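You operate a simulated robot arm through the tools that you are given. There is no shell and no other tool.

Carry out the task below with a simulated robot arm. There is one attempt and no reset: what you move stays moved.

Task
Swap the blue ring under the cap for the purple ring.
Fine: the cap waits on the grey tray and is pushed back on the post; the blue ring stays on the tray.

Only the result counts: the job must be done as asked and must still hold three seconds after the hand-in. Knocking over, shifting, dropping, spilling or breaking anything else fails it. Lids that push on must go on centred and level and be pressed home; caps that screw on are set level and turned clockwise until they are tight.

Robot
A 7-joint arm with a two-finger parallel gripper, fixed in place. Base frame: the origin is at the foot of the arm, x ahead of it, y to its left, z up; the work surface is at about z = 875. Lengths are in mm, angles in degrees, forces in N, time in s.
With the tool pointing down near the work surface it reaches from about 100 to 640 mm from the base axis. Its first joint turns from -66.0 to 66.0 degrees. Payload 1.57 kg.
The TCP is the grasp point between the finger pads, 30 mm short of the fingertips. In the tool frame z runs along the fingers and y along their closing line. Largest opening 80 mm; finger width 17, thickness 12; the body of the gripper, 40 by 82 mm, starts 80 mm behind the TCP.
Orientation is told as [roll, pitch, yaw] about the base's x, y, z axes, in that order, counted from this pose: with the fingers straight down and closing along the base's y, the tool's x points along the base's -x, its y along +y and its z along -z.

Tools
- The arm moves only by the tool move_arm. Its argument "deltas" is a list of rows, each an object (a shift or turn left out is 0, a gripper value left out holds the last) with "delta_pos": the shift along the tool's x, y, z in mm, a list of three; "angular": the turn, a rotation vector about the tool's x, y, z in degrees, a list of three; "fingers": the gripper command, from -1 (shut) to 1 (fully open), values between in proportion. In form: [{"delta_pos": [x, y, z], "angular": [ax, ay, az], "fingers": fingers}, ...]. A call has 1 to 20 rows; each row is the pose to reach, as a shift and turn from the pose commanded when the call began, along the tool's axes at that moment. A row lasts 0.2 s, in which the tool goes at most 50 mm and 8.6 degrees; a call with a longer step from one row to the next is refused whole, and so is a gripper value outside its range. A pose out of reach is approached as far as the arm can. The call stops where the force on the tool passes 60 N (or 10 N more than at its start, if that is more) or the arm is blocked; 0.2 s more then pass. Each finger travels about 72 mm/s and halts on what it meets, pressing with about 36 N; the grip force reading is that of the motor and also rises with nothing between the fingers. The clock runs only during rows and for 0.2 s after the last one: add rows that repeat a pose to give the fingers time. The reply holds the time, the measured pose of the TCP, the force on the tool along the base axes, the opening and the grip force, in the units named above and with some noise, with the torque about the TCP (base axes, N m) and any sound that the robot's microphone picked up, and new pictures: "views" is both (left out), scene, wrist or none.
- Cameras (640 x 400 px; columns grow to the right, rows downward): "scene" is fixed at [46.4, 428.4, 1426.5]; the picture's right is [-0.82, -0.58, 0.00], its down [-0.35, 0.50, -0.79] and it looks along [0.46, -0.64, -0.61] (base axes); focal length 306 px, centre (320, 200). "wrist" rides on the gripper at [72, -7, -122] in the tool frame; the picture's right is [0.09, 1.00, 0.00], its down [-0.84, 0.08, -0.54] and it looks along [-0.54, 0.05, 0.84] (tool axes); focal length 238 px, centre (320, 200). There is no depth. A picture from a camera that has moved, and an enlarged one, comes with that camera's place and axes in the base frame and with its lens. The place of the scene camera against the robot may be out by one fixed shift of up to 12 mm in any direction.
- enlarge(camera, box): a new picture of the part [left, top, right, bottom] of that camera's present view, enlarged. No time passes.
- close_job(): hands the job in; it is judged then, once.

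Places have to be worked out from the pictures, the camera data and where the tool is seen. Open the gripper and draw the arm clear of the work before you hand the job in, unless the task says otherwise.

The tools are called after "Call:" as name(argument=value, ...) on one line, values as JSON. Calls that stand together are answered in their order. move_arm: Moves the arm, as the interface text tells. Its arguments: {"type":"object","properties":{"deltas":{"type":"array"},"views":{"type":"string","enum":["both","scene","wrist","none"]}},"required":["deltas"]} The other tools are called the same way: enlarge (camera, box) takes an enlarged picture of a part of a camera's view; close_job () hands the job in.

At the start:

```text
t: 0.0
tcp_pos: [358.9, 115.8, 1218.5]
orientation: [-0.1, 0.0, 0.0]
contact_force: [-0.3, -0.5, 0.5]
wrist_torque: [-0.02, 0.01, -0.01]
grip_width: 79.9
grip_force: 0.0
```

scene: 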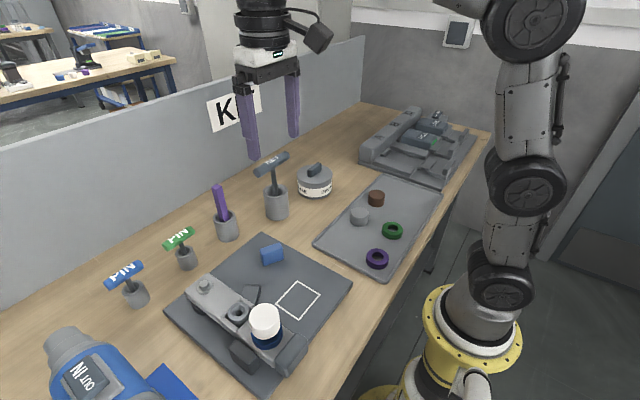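
wrist: 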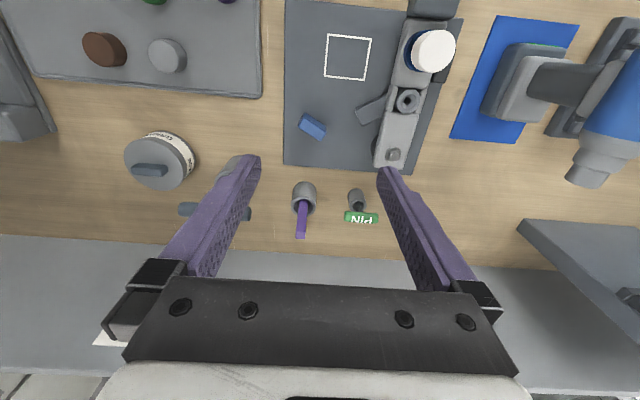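

I start by looking closer at the post with the white cap and blue ring, and at the tray with the rings.

Call:
enlarge(camera="scene", box=[160, 230, 360, 390])

Call:
enlarge(camera="scene", box=[310, 170, 450, 282])

Call:
enlarge(camera="wrist", box=[280, 0, 480, 125])

Call:
enlarge(camera="wrist", box=[0, 0, 280, 175])

```text
2.50 times, centred on (260, 310) of scene
camera zoom: at [46.4, 428.4, 1426.5], right [-0.82, -0.58, 0.0], down [-0.35, 0.5, -0.79], along [0.46, -0.64, -0.61], focal length 766 px, centre (470, -75)
```

zoom: 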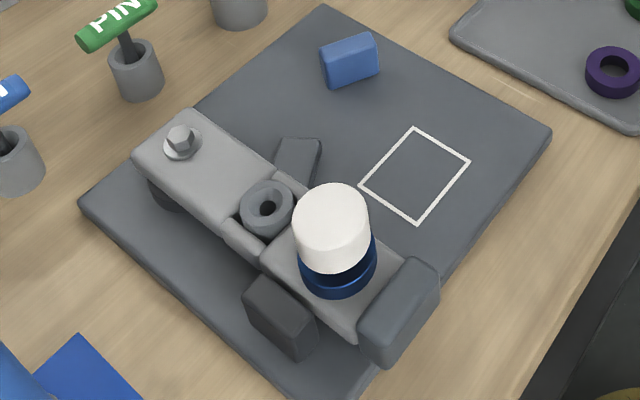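

```text
3.57 times, centred on (380, 226) of scene
camera zoom: at [46.4, 428.4, 1426.5], right [-0.82, -0.58, 0.0], down [-0.35, 0.5, -0.79], along [0.46, -0.64, -0.61], focal length 1094 px, centre (106, 107)
```

zoom: 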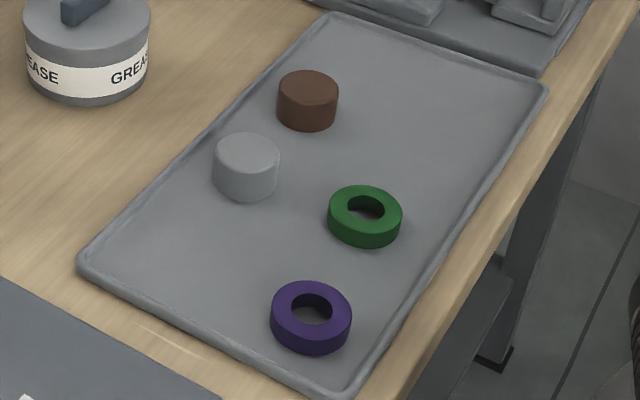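

```text
3.20 times, centred on (380, 62) of wrist
camera zoom: at [286.6, 109.4, 1339.7], right [-0.09, 1.0, 0.0], down [0.84, 0.08, 0.54], along [0.54, 0.05, -0.84], focal length 763 px, centre (128, 640)
```

zoom: 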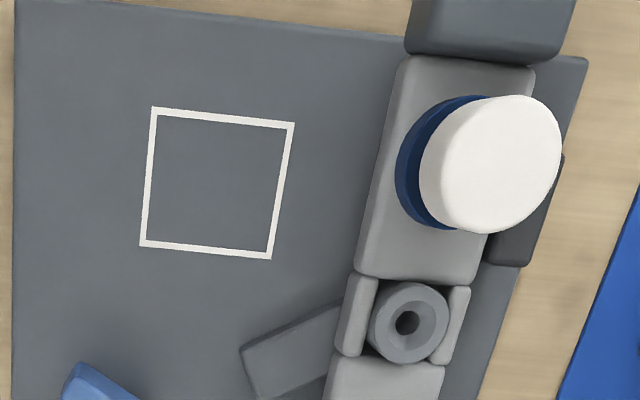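

```text
2.29 times, centred on (140, 88) of wrist
camera zoom: at [286.6, 109.4, 1339.7], right [-0.09, 1.0, 0.0], down [0.84, 0.08, 0.54], along [0.54, 0.05, -0.84], focal length 545 px, centre (731, 457)
```

zoom: 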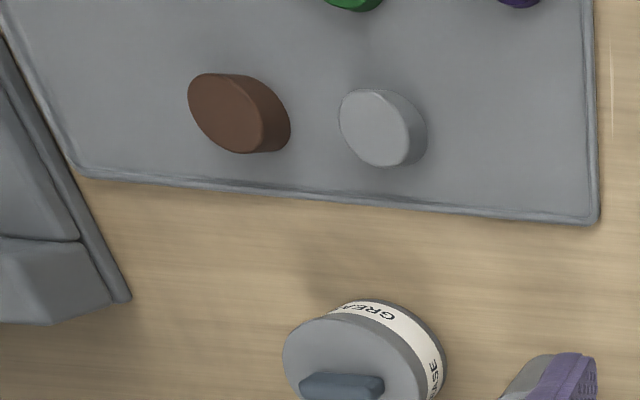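

The white cap sits on a blue ring at roughly (275, 250), and the purple ring is near (218, -35) on the tray. I move the hand back and left so that the wrist camera looks at the cap from closer up.

Call:
move_arm(deltas=[{"delta_pos": [38, 23, 14], "fingers": 1}, {"delta_pos": [76, 46, 28]}, {"delta_pos": [114, 69, 42]}, {"delta_pos": [152, 92, 56]}, {"delta_pos": [189, 114, 70]}, {"delta_pos": [189, 114, 70]}], views="both")

```text
t: 1.4
tcp_pos: [169.3, 225.1, 1147.5]
orientation: [0.0, -0.1, 0.0]
contact_force: [0.1, -0.4, 0.0]
wrist_torque: [-0.02, 0.0, 0.01]
grip_width: 80.0
grip_force: 0.0
camera wrist: at [96.8, 219.4, 1268.4], right [-0.09, 1.0, 0.0], down [0.84, 0.08, 0.54], along [0.54, 0.05, -0.84], focal length 238 px, centre (320, 200)
```

scene: 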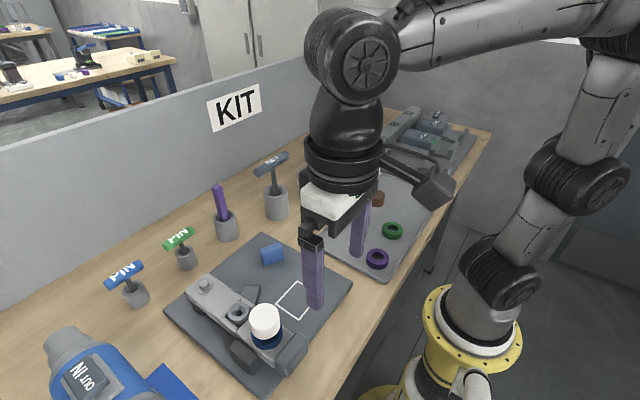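
wrist: 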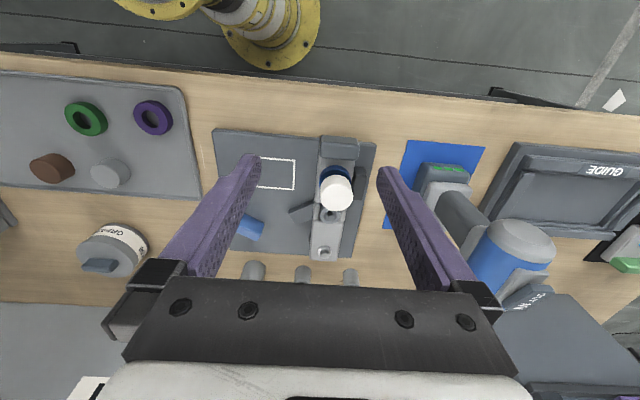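

The cap top triangulates to about (277, 261, 964). I enlarge both views to measure the stack better.

Call:
enlarge(camera="wrist", box=[280, 120, 400, 195])

Call:
enlarge(camera="wrist", box=[280, 170, 400, 270])

Call:
enlarge(camera="wrist", box=[0, 60, 220, 200])

Call:
enlarge(camera="scene", box=[210, 280, 330, 380])

```text
5.33 times, centred on (340, 158) of wrist
camera zoom: at [96.8, 219.4, 1268.4], right [-0.09, 1.0, 0.0], down [0.84, 0.08, 0.54], along [0.54, 0.05, -0.84], focal length 1271 px, centre (213, 427)
```

zoom: 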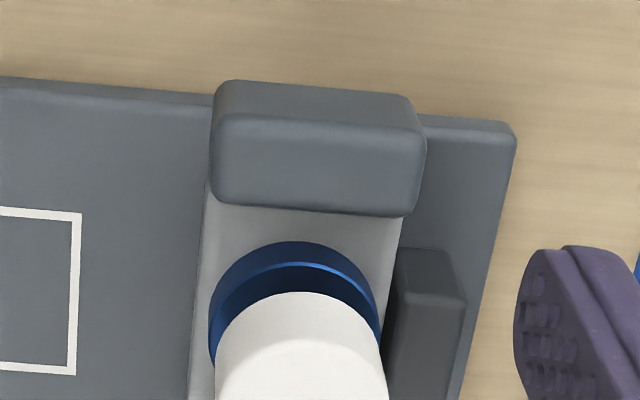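

```text
4.00 times, centred on (340, 220) of wrist
camera zoom: at [96.8, 219.4, 1268.4], right [-0.09, 1.0, 0.0], down [0.84, 0.08, 0.54], along [0.54, 0.05, -0.84], focal length 953 px, centre (240, 120)
```

zoom: 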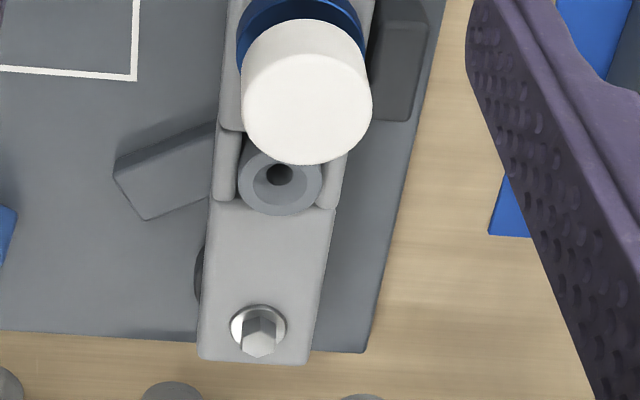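

```text
2.86 times, centred on (110, 130) of wrist
camera zoom: at [96.8, 219.4, 1268.4], right [-0.09, 1.0, 0.0], down [0.84, 0.08, 0.54], along [0.54, 0.05, -0.84], focal length 681 px, centre (920, 400)
```

zoom: 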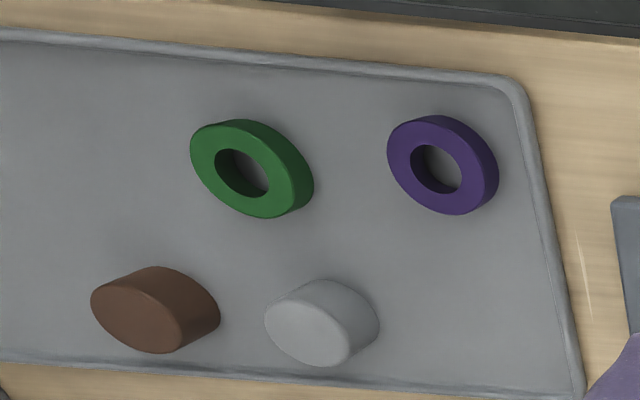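

```text
4.00 times, centred on (270, 330) of scene
camera zoom: at [46.3, 428.4, 1426.5], right [-0.82, -0.58, 0.0], down [-0.35, 0.5, -0.79], along [0.46, -0.64, -0.61], focal length 1225 px, centre (520, -320)
```

zoom: 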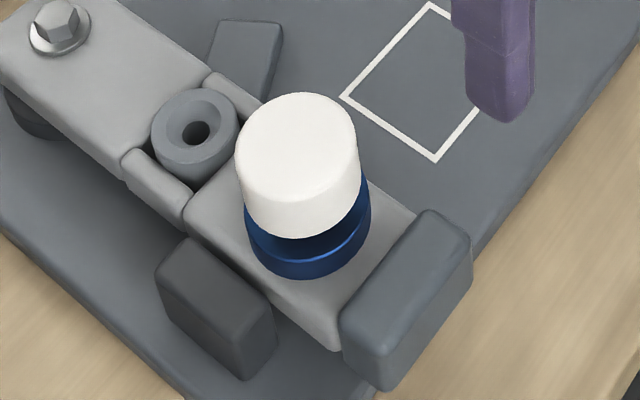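

To measure heights I want a side view of the stack from the tray side. I first move to about (277, 127, 1050) while yawing 90° so the camera looks toward +y.

Call:
move_arm(deltas=[{"delta_pos": [-9.8, -8.9, 8.9], "angular": [0, 0, -8.2]}, {"delta_pos": [-19.6, -17.8, 17.7], "angular": [0, 0, -16.4]}, {"delta_pos": [-29.4, -26.8, 26.6], "angular": [0, 0, -24.5]}, {"delta_pos": [-39.2, -35.7, 35.5], "angular": [0, 0, -32.7]}, {"delta_pos": [-49, -44.6, 44.3], "angular": [0, 0, -40.9]}, {"delta_pos": [-58.7, -53.5, 53.2], "angular": [0, 0, -49.1]}, {"delta_pos": [-68.5, -62.4, 62], "angular": [0, 0, -57.3]}, {"delta_pos": [-78.3, -71.3, 70.9], "angular": [0, 0, -65.5]}, {"delta_pos": [-88.1, -80.3, 79.8], "angular": [0, 0, -73.6]}, {"delta_pos": [-97.9, -89.2, 88.6], "angular": [0, 0, -81.8]}, {"delta_pos": [-107.7, -98.1, 97.5], "angular": [0, 0, -90]}, {"delta_pos": [-107.7, -98.1, 97.5], "angular": [0, 0, -90]}], views="both")

```text
t: 4.0
tcp_pos: [277.5, 129.7, 1050.2]
orientation: [0.0, 0.0, 90.1]
contact_force: [-0.6, -0.1, 0.5]
wrist_torque: [0.03, 0.0, 0.02]
grip_width: 80.1
grip_force: 0.1
camera wrist: at [283.1, 59.0, 1171.4], right [-1.0, -0.09, 0.0], down [-0.08, 0.84, 0.54], along [-0.05, 0.54, -0.84], focal length 238 px, centre (320, 200)
```

scene: 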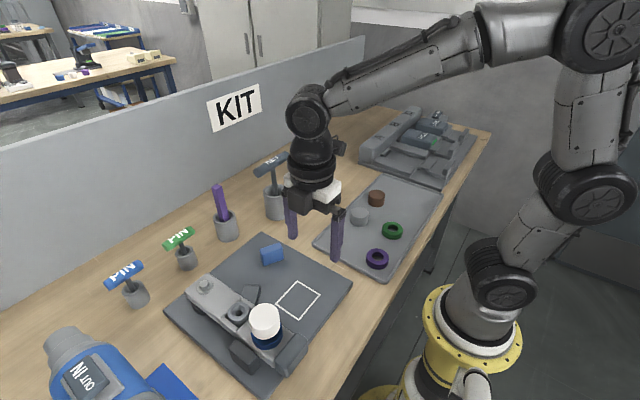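
wrist: 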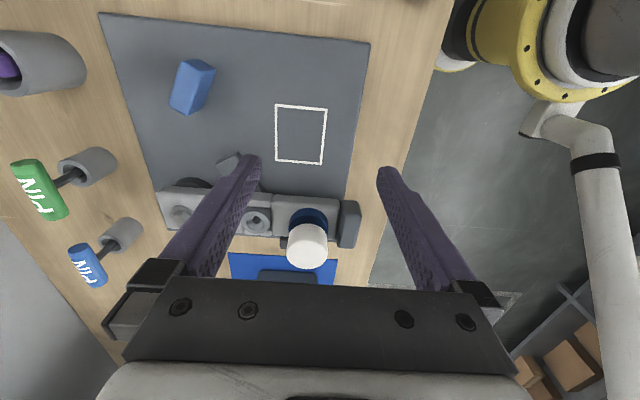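

Yaw worked and the cap is between the fingers in view. Now I tilt the tool about 33° so the camera looks more horizontally, lowering to z≈985.

Call:
move_arm(deltas=[{"delta_pos": [5, 0, 10], "angular": [0, -8.3, 0]}, {"delta_pos": [10, 0, 25], "angular": [0, -16.5, 0]}, {"delta_pos": [15, 0, 45], "angular": [0, -24.8, 0]}, {"delta_pos": [20, 0, 65], "angular": [0, -33, 0]}, {"delta_pos": [20, 0, 65], "angular": [0, -33, 0]}], views="both")

```text
t: 5.2
tcp_pos: [278.9, 109.0, 986.5]
orientation: [0.0, -33.1, 89.9]
contact_force: [0.8, 0.4, -0.3]
wrist_torque: [0.0, -0.02, 0.03]
grip_width: 80.0
grip_force: 0.0
camera wrist: at [284.3, -16.6, 1048.6], right [-1.0, -0.08, -0.05], down [-0.08, 0.41, 0.91], along [-0.05, 0.91, -0.41], focal length 238 px, centre (320, 200)
```

scene: 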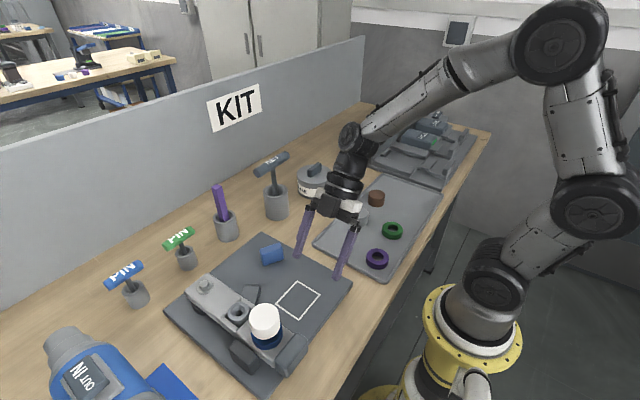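
wrist: 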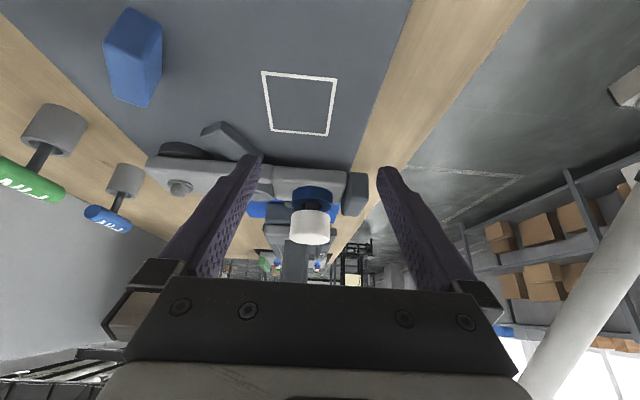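

Call:
enlarge(camera="wrist", box=[262, 160, 378, 252])

Call:
enlarge(camera="wrist", box=[140, 110, 380, 260])

```text
4.35 times, centred on (320, 206) of wrist
camera zoom: at [284.3, -16.6, 1048.6], right [-1.0, -0.08, -0.05], down [-0.08, 0.41, 0.91], along [-0.05, 0.91, -0.41], focal length 1036 px, centre (320, 174)
```

zoom: 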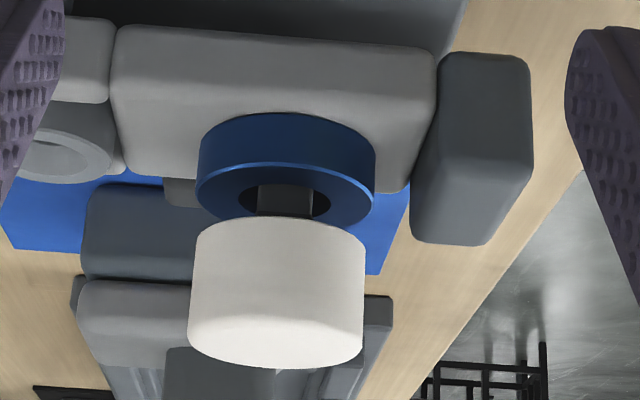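

```text
2.67 times, centred on (260, 185) of wrist
camera zoom: at [284.3, -16.6, 1048.6], right [-1.0, -0.08, -0.05], down [-0.08, 0.41, 0.91], along [-0.05, 0.91, -0.41], focal length 636 px, centre (480, 240)
```

zoom: 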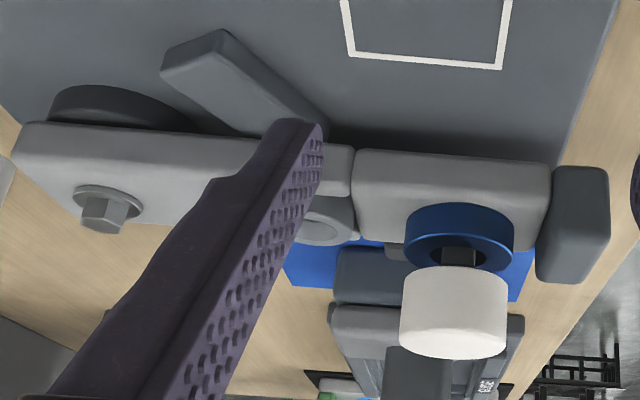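

From this side view I judge: ring z≈919–934 (Ø≈52), cap z≈948–976 (Ø≈48), on a thin post at about (279, 259). I undo the tilt and rise before turning the hand back to yaw 0.

Call:
move_arm(deltas=[{"delta_pos": [-10, 0, -16], "angular": [0, 8.3, 0]}, {"delta_pos": [-20, 0, -32], "angular": [0, 16.5, 0]}, {"delta_pos": [-30, 0, -47], "angular": [0, 24.8, 0]}, {"delta_pos": [-41, 0, -63], "angular": [0, 33, 0]}, {"delta_pos": [-41, 0, -63], "angular": [0, 33, 0]}, {"delta_pos": [-41, 0, -63], "angular": [0, 33, 0]}], views="none")

```text
t: 6.6
tcp_pos: [277.5, 110.8, 1062.2]
orientation: [0.0, 0.1, 90.0]
contact_force: [0.0, 0.3, 0.6]
wrist_torque: [0.0, 0.02, 0.02]
grip_width: 80.2
grip_force: 0.0
```

Now I rotate back to yaw 0 while moving above the cap at about (279, 259, 1080).

Call:
move_arm(deltas=[{"delta_pos": [-13.5, 0, -2], "angular": [0, 0, 8.2]}, {"delta_pos": [-27, 0, -4], "angular": [0, 0, 16.4]}, {"delta_pos": [-40, 0, -6], "angular": [0, 0, 24.5]}, {"delta_pos": [-54, 0, -8], "angular": [0, 0, 32.7]}, {"delta_pos": [-67, 0, -10], "angular": [0, 0, 40.9]}, {"delta_pos": [-81, 0, -12], "angular": [0, 0, 49.1]}, {"delta_pos": [-94, 0, -14], "angular": [0, 0, 57.3]}, {"delta_pos": [-108, 0, -15], "angular": [0, 0, 65.5]}, {"delta_pos": [-121, -0.5, -16], "angular": [0, 0, 73.6]}, {"delta_pos": [-135, -1, -17], "angular": [0, 0, 81.8]}, {"delta_pos": [-148, -1.5, -18], "angular": [0, 0, 90]}, {"delta_pos": [-148, -1.5, -18], "angular": [0, 0, 90]}, {"delta_pos": [-148, -1.5, -18], "angular": [0, 0, 90]}], views="both")

```text
t: 9.4
tcp_pos: [279.0, 259.8, 1076.1]
orientation: [0.0, 0.0, 0.0]
contact_force: [-0.7, 0.3, -0.6]
wrist_torque: [0.0, -0.01, 0.01]
grip_width: 80.2
grip_force: 0.0
camera wrist: at [206.4, 253.6, 1198.0], right [-0.09, 1.0, 0.0], down [0.84, 0.08, 0.54], along [0.54, 0.05, -0.84], focal length 238 px, centre (320, 200)
```

scene: 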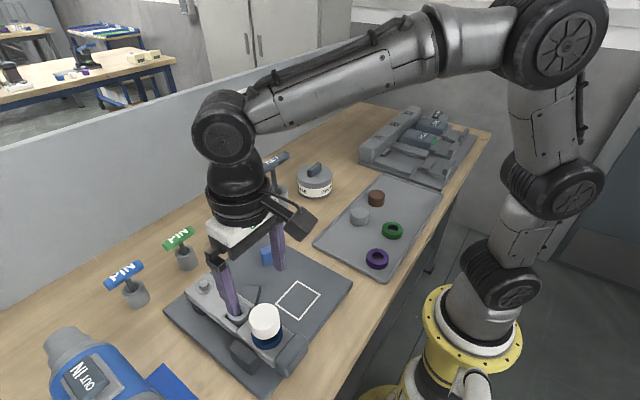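
wrist: 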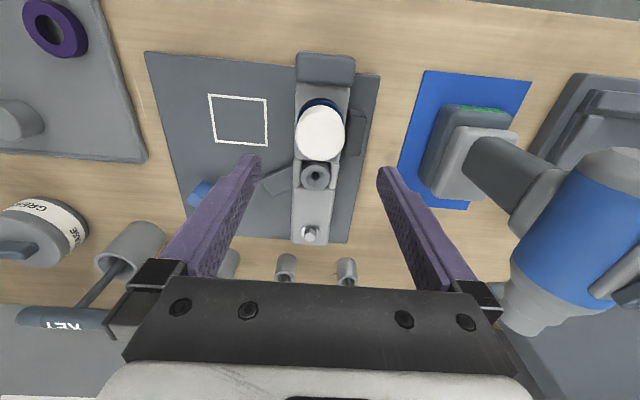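

Call:
enlarge(camera="wrist", box=[240, 50, 400, 150])

Call:
enlarge(camera="wrist", box=[220, 120, 420, 245])

Call:
enlarge(camera="scene", box=[180, 220, 340, 380])

```text
4.00 times, centred on (320, 100) of wrist
camera zoom: at [206.4, 253.6, 1198.0], right [-0.09, 1.0, 0.0], down [0.84, 0.08, 0.54], along [0.54, 0.05, -0.84], focal length 953 px, centre (320, 600)
```

zoom: 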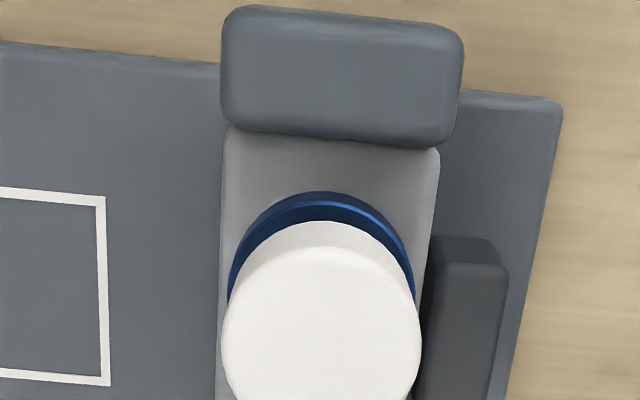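

```text
3.20 times, centred on (320, 182) of wrist
camera zoom: at [206.4, 253.6, 1198.0], right [-0.09, 1.0, 0.0], down [0.84, 0.08, 0.54], along [0.54, 0.05, -0.84], focal length 763 px, centre (320, 256)
```

zoom: 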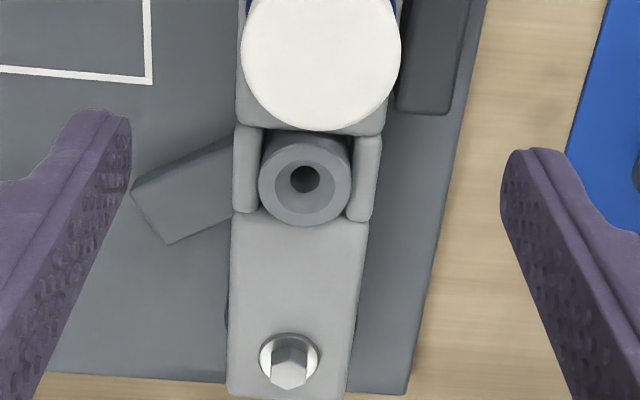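

```text
2.50 times, centred on (260, 300) of scene
camera zoom: at [46.4, 428.4, 1426.5], right [-0.82, -0.58, 0.0], down [-0.35, 0.5, -0.79], along [0.46, -0.64, -0.61], focal length 766 px, centre (470, -50)
```

zoom: 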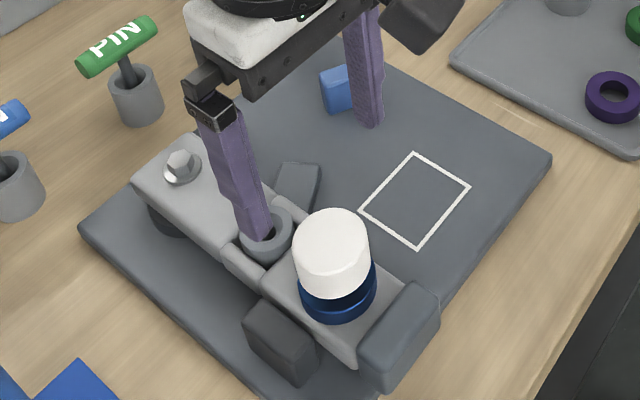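

The cap centre comes out at (279.5, 260.4) with top z≈975.5. I descend open-handed around it to TCP z≈980 (fingertips ≈950, just above the cap's lower rim).

Call:
move_arm(deltas=[{"delta_pos": [-0.5, 0.6, 25]}, {"delta_pos": [-0.5, 0.6, 50]}, {"delta_pos": [-0.5, 0.6, 70]}, {"delta_pos": [-0.5, 0.6, 85]}, {"delta_pos": [-0.5, 0.6, 96]}, {"delta_pos": [-0.5, 0.6, 96]}, {"delta_pos": [-0.5, 0.6, 96]}], views="both")

```text
t: 11.0
tcp_pos: [279.6, 260.0, 978.4]
orientation: [-0.1, 0.1, 0.0]
contact_force: [0.8, -0.6, -0.8]
wrist_torque: [0.01, 0.01, 0.0]
grip_width: 79.9
grip_force: 0.0
camera wrist: at [207.4, 253.7, 1101.7], right [-0.09, 1.0, 0.0], down [0.84, 0.08, 0.54], along [0.54, 0.05, -0.84], focal length 238 px, centre (320, 200)
```

scene: 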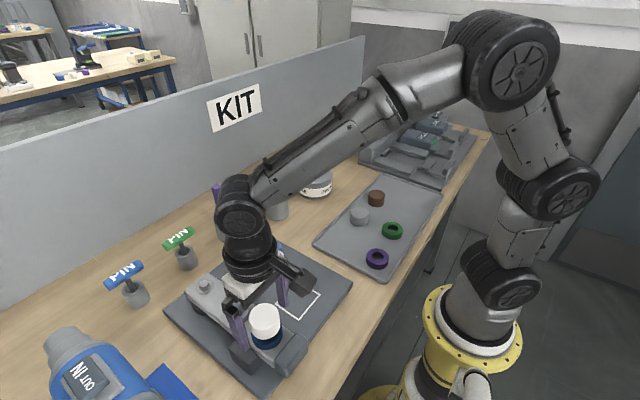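
wrist: 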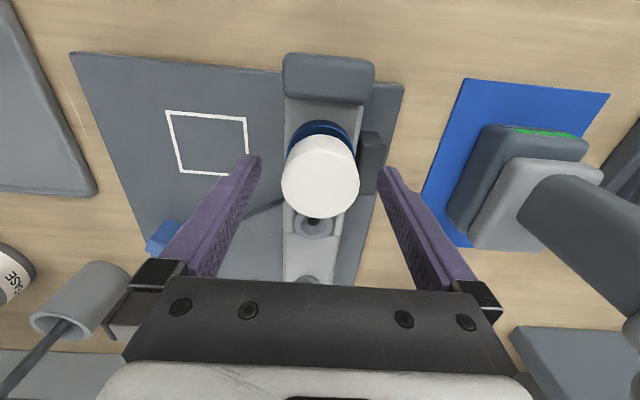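

Call:
enlarge(camera="wrist", box=[220, 110, 420, 235])

Call:
enlarge(camera="scene", box=[200, 270, 328, 366])

```text
3.20 times, centred on (320, 172) of wrist
camera zoom: at [207.4, 253.7, 1101.7], right [-0.09, 1.0, 0.0], down [0.84, 0.08, 0.54], along [0.54, 0.05, -0.84], focal length 763 px, centre (320, 288)
```

zoom: 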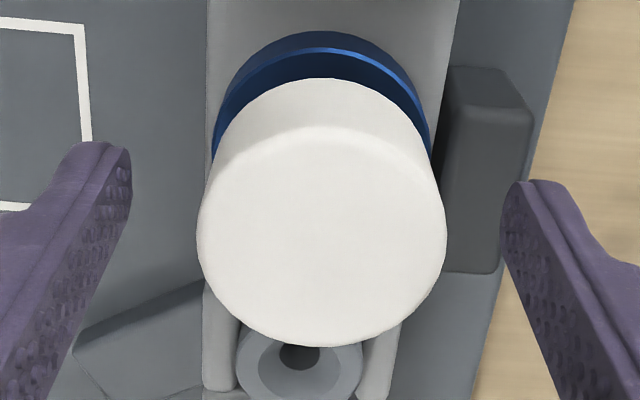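

```text
4.17 times, centred on (264, 318) of scene
camera zoom: at [46.4, 428.4, 1426.5], right [-0.82, -0.58, 0.0], down [-0.35, 0.5, -0.79], along [0.46, -0.64, -0.61], focal length 1276 px, centre (553, -292)
```

zoom: 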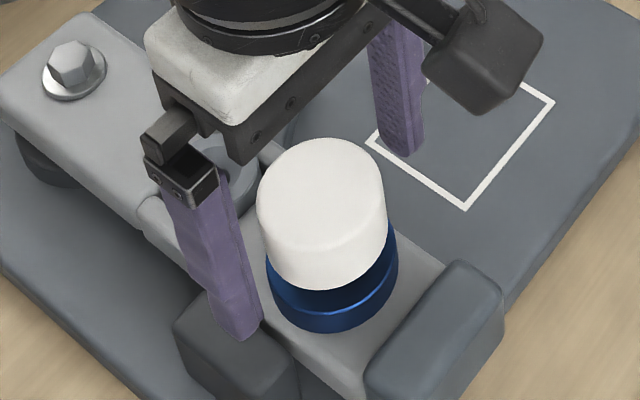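

The cap is centred between the fingers (cap ≈(279.6, 260.4), TCP ≈(279.6, 260.0)). I close the gripper on the cap.

Call:
move_arm(deltas=[{"delta_pos": [0, 0.3, 0], "fingers": 0.4}, {"delta_pos": [0, 0.3, 0], "fingers": -1}, {"delta_pos": [0, 0.3, 0], "fingers": -1}, {"delta_pos": [0, 0.3, 0], "fingers": -1}], views="both")

```text
t: 12.0
tcp_pos: [280.4, 260.7, 980.4]
orientation: [0.0, 0.0, 0.1]
contact_force: [0.5, -2.4, -0.1]
wrist_torque: [-0.03, -0.04, 0.0]
grip_width: 46.9
grip_force: 36.0
camera wrist: at [207.5, 254.0, 1102.7], right [-0.09, 1.0, 0.0], down [0.84, 0.08, 0.54], along [0.54, 0.05, -0.84], focal length 238 px, centre (320, 200)
```

scene: 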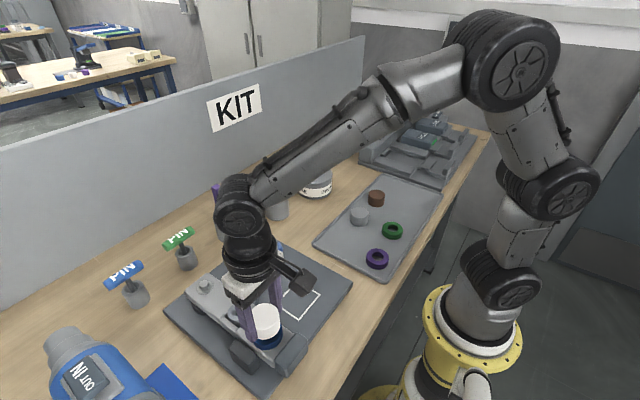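
wrist: 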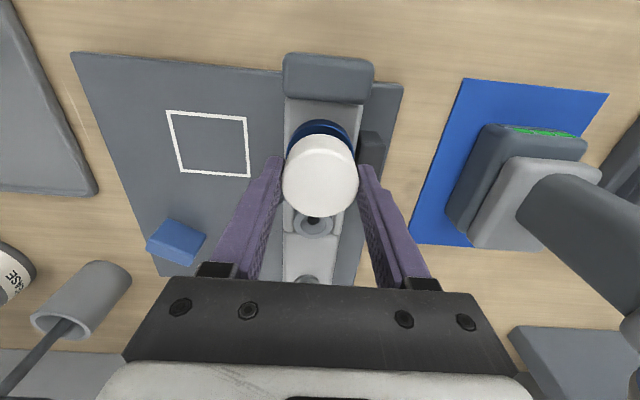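

The cap is held (46.9 mm wide, 36 N, little side force). I pull straight up slowly and watch the force.

Call:
move_arm(deltas=[{"delta_pos": [0, 0, -2]}, {"delta_pos": [0, 0, -4]}, {"delta_pos": [0, 0, -7]}, {"delta_pos": [0, 0, -11]}, {"delta_pos": [0, 0, -15]}, {"delta_pos": [0, 0, -15]}], views="both")

```text
t: 13.4
tcp_pos: [279.4, 260.1, 997.2]
orientation: [0.0, 0.1, 0.0]
contact_force: [0.4, 0.8, -0.6]
wrist_torque: [0.01, 0.03, 0.02]
grip_width: 46.9
grip_force: 35.8
camera wrist: at [206.8, 254.2, 1119.3], right [-0.09, 1.0, 0.0], down [0.84, 0.08, 0.54], along [0.54, 0.05, -0.84], focal length 238 px, centre (320, 200)
```

scene: 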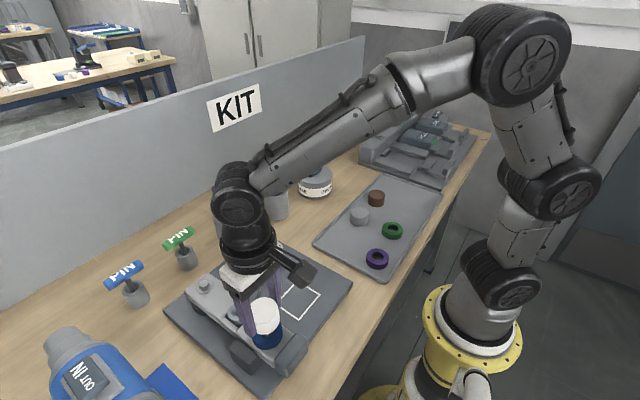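
wrist: 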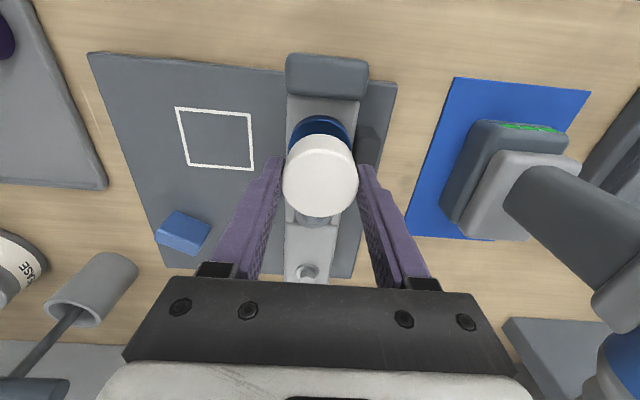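

Call:
enlarge(camera="scene", box=[200, 270, 328, 366])

Call:
enlarge(camera="wrist", box=[220, 80, 420, 205])

```text
4.17 times, centred on (264, 318) of scene
camera zoom: at [46.4, 428.4, 1426.5], right [-0.82, -0.58, 0.0], down [-0.35, 0.5, -0.79], along [0.46, -0.64, -0.61], focal length 1276 px, centre (553, -292)
```

zoom: 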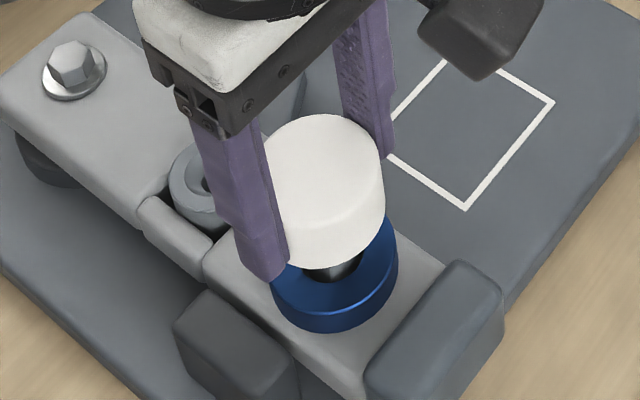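

```text
3.20 times, centred on (320, 142) of wrist
camera zoom: at [206.8, 254.2, 1119.3], right [-0.09, 1.0, 0.0], down [0.84, 0.08, 0.54], along [0.54, 0.05, -0.84], focal length 763 px, centre (320, 384)
```

zoom: 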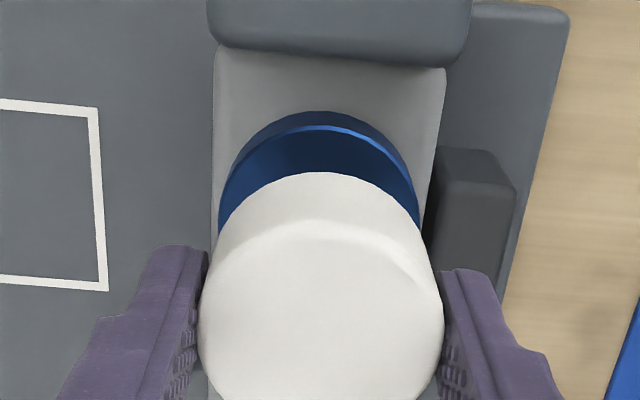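

The cap has come up about 16 mm with the hand and the ring stays behind. I continue lifting clear of the post.

Call:
move_arm(deltas=[{"delta_pos": [0, 0, -10]}, {"delta_pos": [0, 0, -20]}, {"delta_pos": [0, 0, -35]}, {"delta_pos": [0, 0, -55]}, {"delta_pos": [0, 0, -75]}, {"delta_pos": [0, 0, -75]}, {"delta_pos": [0, 0, -75]}], views="both")

```text
t: 15.0
tcp_pos: [281.5, 261.0, 1072.8]
orientation: [-0.1, 0.0, 0.0]
contact_force: [1.3, 0.6, -0.5]
wrist_torque: [-0.03, 0.0, -0.01]
grip_width: 46.9
grip_force: 36.2
camera wrist: at [207.5, 254.5, 1195.0], right [-0.09, 1.0, 0.0], down [0.84, 0.08, 0.54], along [0.54, 0.05, -0.84], focal length 238 px, centre (320, 200)
```

scene: 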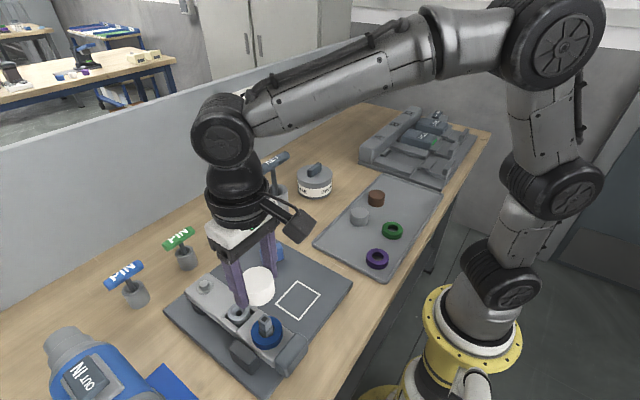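
wrist: 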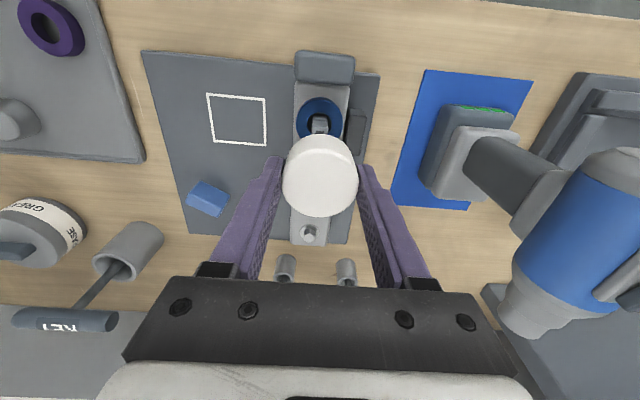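

Call:
enlarge(camera="wrist", box=[270, 85, 370, 147])

Call:
enlarge(camera="scene", box=[220, 290, 320, 370])

Call:
enlarge(camera="scene", box=[310, 170, 450, 282])

```text
6.40 times, centred on (320, 116) of wrist
camera zoom: at [207.5, 254.5, 1195.0], right [-0.09, 1.0, 0.0], down [0.84, 0.08, 0.54], along [0.54, 0.05, -0.84], focal length 1525 px, centre (320, 738)
```

zoom: 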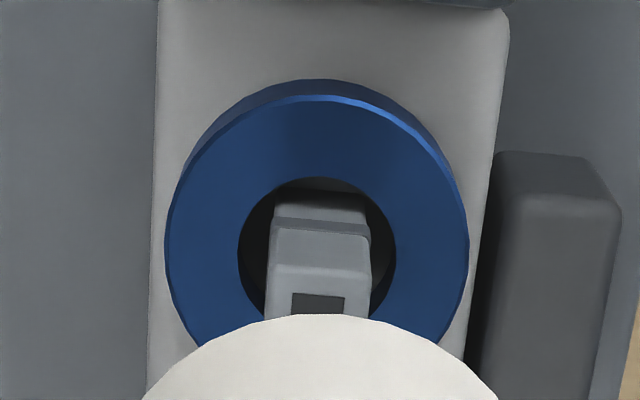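

```text
5.00 times, centred on (270, 330) of scene
camera zoom: at [46.4, 428.4, 1426.5], right [-0.82, -0.58, 0.0], down [-0.35, 0.5, -0.79], along [0.46, -0.64, -0.61], focal length 1531 px, centre (570, -450)
```

zoom: 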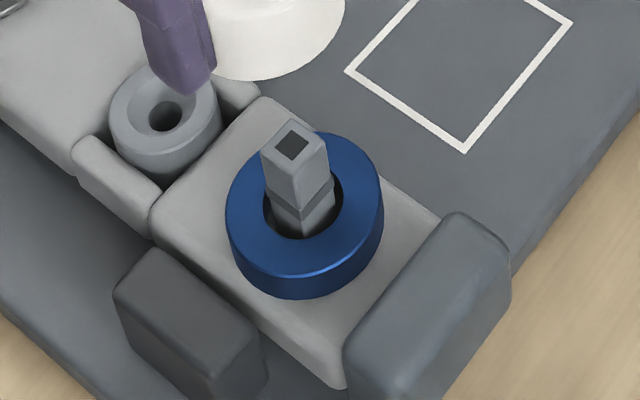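

```text
3.57 times, centred on (380, 226) of scene
camera zoom: at [46.4, 428.4, 1426.5], right [-0.82, -0.58, 0.0], down [-0.35, 0.5, -0.79], along [0.46, -0.64, -0.61], focal length 1094 px, centre (106, 107)
```

zoom: 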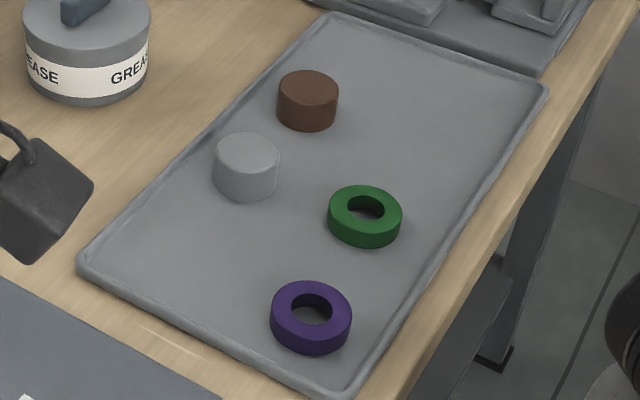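

The cap is off; underneath is a square post with a loose-fitting ring, so I'll keep the cap's yaw unchanged throughout. I carry it over to the tray at a safe height and look at the tray from above.

Call:
move_arm(deltas=[{"delta_pos": [3, -16, -10]}, {"delta_pos": [8, -48, -15]}, {"delta_pos": [13, -80, -20]}, {"delta_pos": [18, -112, -25]}, {"delta_pos": [23, -147, -27]}, {"delta_pos": [28, -182, -27]}, {"delta_pos": [34, -217, -27]}, {"delta_pos": [40, -252, -27]}, {"delta_pos": [46, -287, -27]}, {"delta_pos": [50, -312, -27]}, {"delta_pos": [51, -321, -27]}, {"delta_pos": [51, -321, -27]}, {"delta_pos": [51, -321, -27]}], views="both")

```text
t: 17.8
tcp_pos: [228.1, -60.4, 1101.3]
orientation: [0.1, 0.0, -0.1]
contact_force: [1.2, -0.8, -0.5]
wrist_torque: [-0.01, -0.01, 0.0]
grip_width: 47.2
grip_force: 35.8
camera wrist: at [154.5, -67.2, 1223.2], right [-0.09, 1.0, 0.0], down [0.84, 0.08, 0.54], along [0.54, 0.05, -0.84], focal length 238 px, centre (320, 200)
```

scene: 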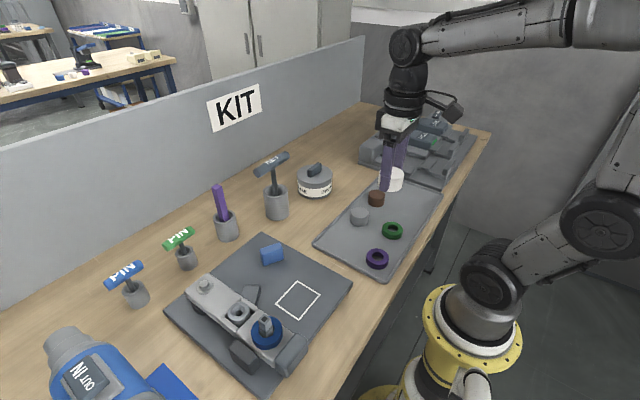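
wrist: 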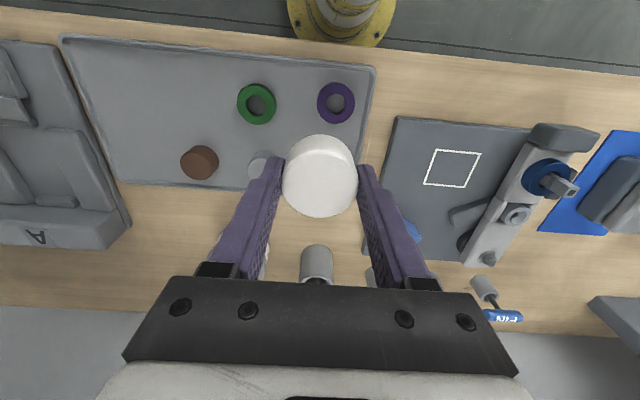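

Call:
enlarge(camera="wrist", box=[230, 55, 390, 155])

Call:
enlarge(camera="wrist", box=[50, 30, 400, 240])

```text
4.00 times, centred on (310, 105) of wrist
camera zoom: at [154.5, -67.2, 1223.2], right [-0.09, 1.0, 0.0], down [0.84, 0.08, 0.54], along [0.54, 0.05, -0.84], focal length 953 px, centre (360, 580)
```

zoom: 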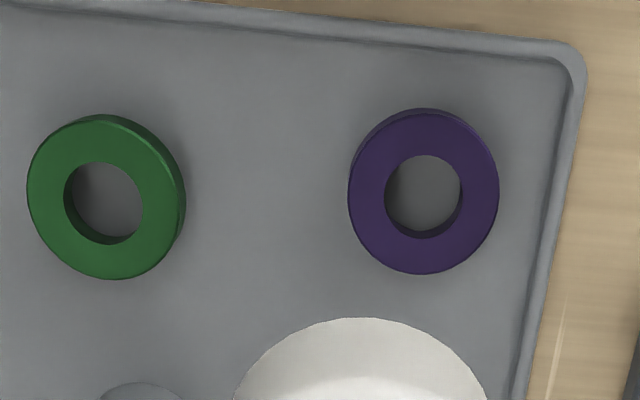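

```text
1.83 times, centred on (225, 135) of wrist
camera zoom: at [154.5, -67.2, 1223.2], right [-0.09, 1.0, 0.0], down [0.84, 0.08, 0.54], along [0.54, 0.05, -0.84], focal length 436 px, centre (494, 319)
```

zoom: 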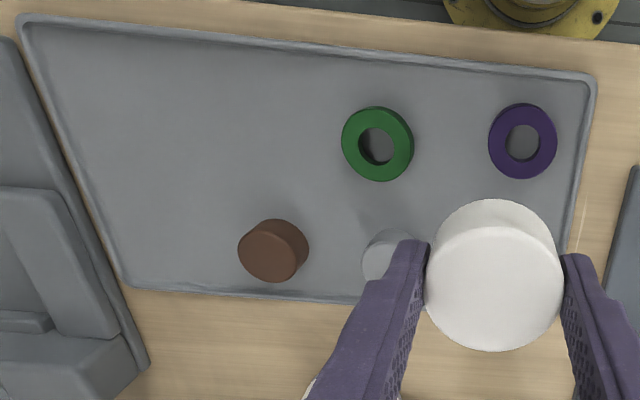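

The free front-left part of the tray near (312, -55) is clear of the other parts. I move the cap there and down to about 25 mm above the tray.

Call:
move_arm(deltas=[{"delta_pos": [-20, 1.3, 5]}, {"delta_pos": [-45, 3, 20]}, {"delta_pos": [-70, 4.5, 45]}, {"delta_pos": [-84, 5.5, 75]}, {"delta_pos": [-84, 5.5, 105]}, {"delta_pos": [-84, 5.5, 135]}, {"delta_pos": [-84, 5.5, 155]}, {"delta_pos": [-84, 5.5, 165]}, {"delta_pos": [-84, 5.5, 165]}, {"delta_pos": [-84, 5.5, 165]}], views="both")

```text
t: 20.0
tcp_pos: [313.0, -56.0, 936.9]
orientation: [0.0, -0.1, 0.0]
contact_force: [0.3, -0.4, -0.2]
wrist_torque: [-0.02, -0.03, -0.01]
grip_width: 46.8
grip_force: 35.7
camera wrist: at [240.6, -61.8, 1058.0], right [-0.09, 1.0, 0.0], down [0.84, 0.08, 0.54], along [0.54, 0.05, -0.84], focal length 238 px, centre (320, 200)
```

scene: 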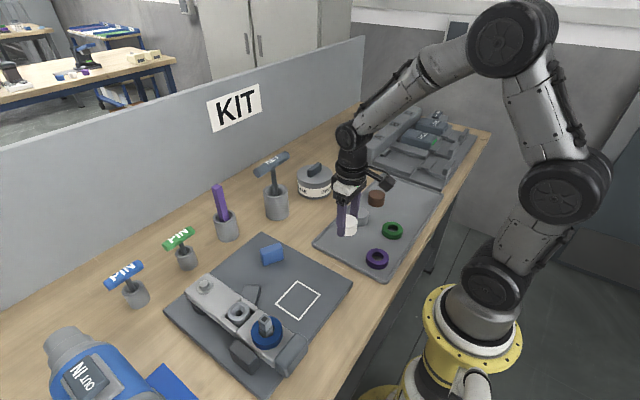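
wrist: 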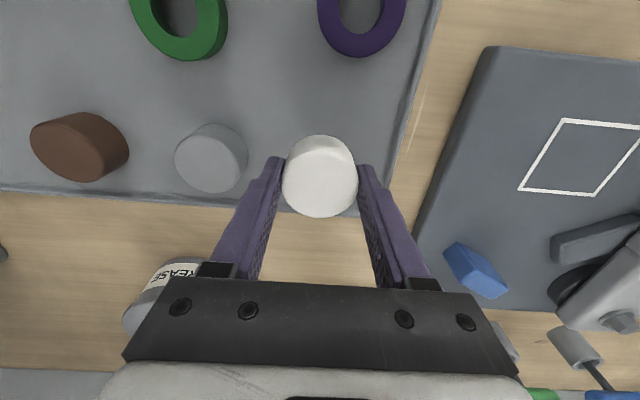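

Grey cylinder's near edge is at y≈-106, so I'll shift the cap 5 mm toward +y and only open partially when releasing. I lower in small steps, watching force.

Call:
move_arm(deltas=[{"delta_pos": [0, 5, 6]}, {"delta_pos": [0, 5, 12]}, {"delta_pos": [0, 5, 17]}, {"delta_pos": [0, 5, 20]}, {"delta_pos": [0, 5, 20]}], views="scene")

Call:
enlarge(camera="scene", box=[300, 170, 428, 266])

```text
t: 21.2
tcp_pos: [314.3, -49.6, 915.1]
orientation: [0.1, 0.0, 0.1]
contact_force: [0.0, 0.0, -1.5]
wrist_torque: [0.04, -0.01, 0.02]
grip_width: 46.7
grip_force: 35.2
```

scene: 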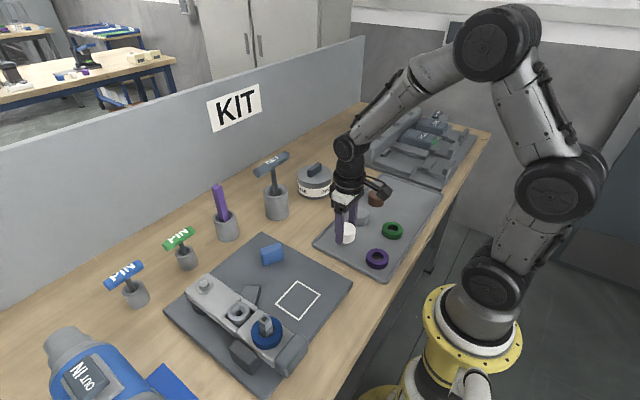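

```text
4.17 times, centred on (364, 218) of scene
camera zoom: at [46.4, 428.4, 1426.5], right [-0.82, -0.58, 0.0], down [-0.35, 0.5, -0.79], along [0.46, -0.64, -0.61], focal length 1276 px, centre (137, 125)
```

zoom: 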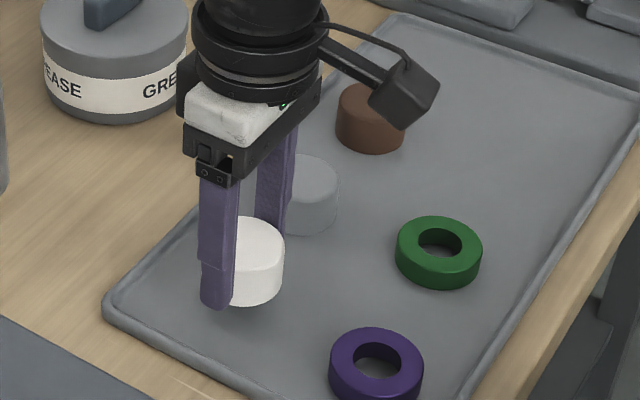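

No contact yet at z≈915. I lower in fine steps.

Call:
move_arm(deltas=[{"delta_pos": [0, 0, 1]}, {"delta_pos": [0, 0, 2]}, {"delta_pos": [0, 0, 2]}], views="none")

```text
t: 22.0
tcp_pos: [313.4, -50.9, 912.2]
orientation: [0.0, 0.0, 0.0]
contact_force: [0.0, 0.5, -0.3]
wrist_torque: [-0.02, 0.0, -0.02]
grip_width: 46.6
grip_force: 36.0
```

Call:
move_arm(deltas=[{"delta_pos": [0, 0, 1]}, {"delta_pos": [0, 0, 2]}, {"delta_pos": [0, 0, 2]}], views="none")

```text
t: 22.8
tcp_pos: [312.6, -49.3, 910.8]
orientation: [0.0, 0.0, 0.0]
contact_force: [0.2, 0.5, -0.9]
wrist_torque: [-0.01, 0.0, 0.03]
grip_width: 46.9
grip_force: 36.1
```

Still free; continuing down in small steps.

Call:
move_arm(deltas=[{"delta_pos": [0, 0, 1]}, {"delta_pos": [0, 0, 2]}, {"delta_pos": [0, 0, 2]}], views="none")

```text
t: 23.6
tcp_pos: [312.6, -49.9, 909.0]
orientation: [0.0, 0.0, 0.0]
contact_force: [-0.7, -0.5, -0.7]
wrist_torque: [0.0, 0.02, 0.01]
grip_width: 47.0
grip_force: 36.1
```

Call:
move_arm(deltas=[{"delta_pos": [0, 0, 1]}, {"delta_pos": [0, 0, 2]}, {"delta_pos": [0, 0, 2]}], views="both")

Call:
enlarge(camera="scene", box=[320, 210, 384, 258])

```text
t: 24.4
tcp_pos: [313.2, -50.1, 905.9]
orientation: [0.0, -0.1, 0.0]
contact_force: [0.2, 0.0, 0.2]
wrist_torque: [0.02, -0.04, 0.04]
grip_width: 46.9
grip_force: 36.2
camera wrist: at [240.6, -56.4, 1027.4], right [-0.09, 1.0, 0.0], down [0.84, 0.08, 0.54], along [0.54, 0.05, -0.84], focal length 238 px, centre (320, 200)
```

scene: 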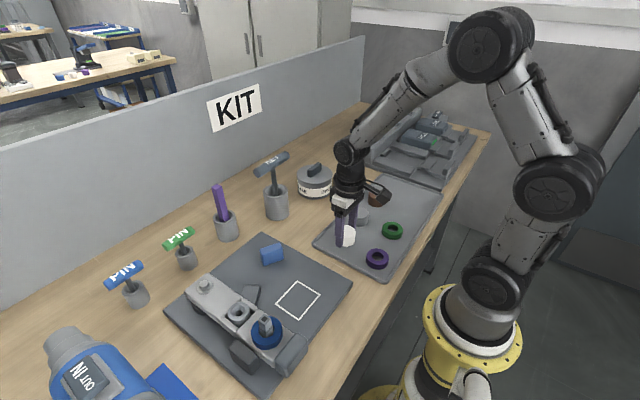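
wrist: 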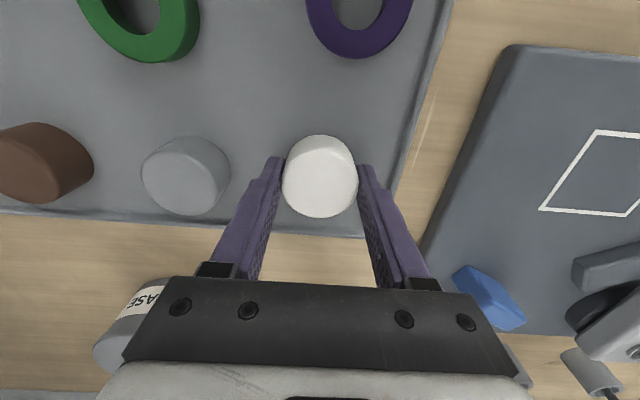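

```text
8.33 times, centred on (352, 234) of scene
camera zoom: at [46.4, 428.4, 1426.5], right [-0.82, -0.58, 0.0], down [-0.35, 0.5, -0.79], along [0.46, -0.64, -0.61], focal length 2552 px, centre (53, -83)
```

zoom: 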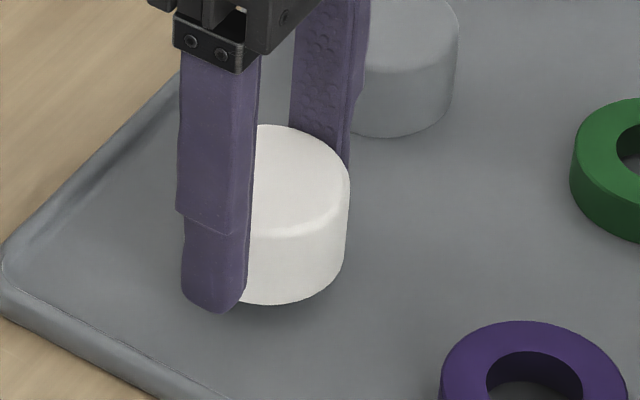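

Tips must be nearly at tray level; I continue by 1 mm steps.

Call:
move_arm(deltas=[{"delta_pos": [0, 0, 0.7]}, {"delta_pos": [0, 0, 1.4]}, {"delta_pos": [0, 0, 1.4]}], views="none")

```text
t: 25.2
tcp_pos: [312.2, -51.2, 904.0]
orientation: [0.0, 0.0, 0.0]
contact_force: [-0.1, 0.6, 0.1]
wrist_torque: [0.0, 0.01, -0.01]
grip_width: 47.0
grip_force: 35.5
```

Call:
move_arm(deltas=[{"delta_pos": [0, 0, 0.7]}, {"delta_pos": [0, 0, 1.4]}, {"delta_pos": [0, 0, 1.4]}], views="scene")

Call:
enlarge(camera="scene", box=[320, 210, 384, 258])

```text
t: 26.0
tcp_pos: [313.2, -50.3, 903.2]
orientation: [-0.1, 0.1, 0.0]
contact_force: [0.1, 0.6, -0.5]
wrist_torque: [-0.03, -0.01, 0.04]
grip_width: 46.9
grip_force: 36.0
```

scene: 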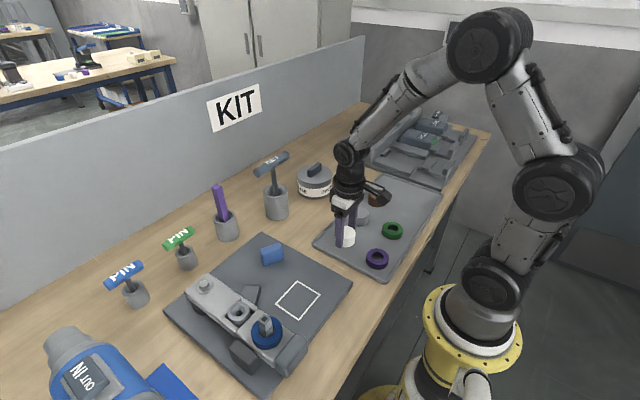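

```text
8.33 times, centred on (352, 234) of scene
camera zoom: at [46.4, 428.4, 1426.5], right [-0.82, -0.58, 0.0], down [-0.35, 0.5, -0.79], along [0.46, -0.64, -0.61], focal length 2552 px, centre (53, -83)
```

zoom: 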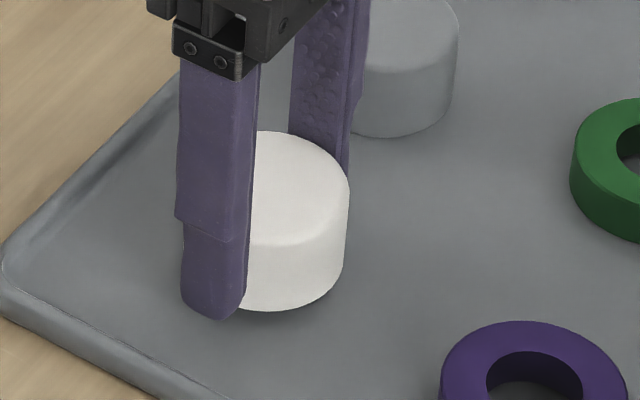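

The shadow gap is shrinking but there's no contact yet; I continue.

Call:
move_arm(deltas=[{"delta_pos": [0, 0, 0.7]}, {"delta_pos": [0, 0, 1.4]}, {"delta_pos": [0, 0, 1.4]}], views="none")

```text
t: 26.8
tcp_pos: [313.9, -50.0, 902.8]
orientation: [-0.1, -0.1, 0.0]
contact_force: [-0.2, -0.2, -0.7]
wrist_torque: [-0.01, 0.01, 0.0]
grip_width: 46.7
grip_force: 36.1
```

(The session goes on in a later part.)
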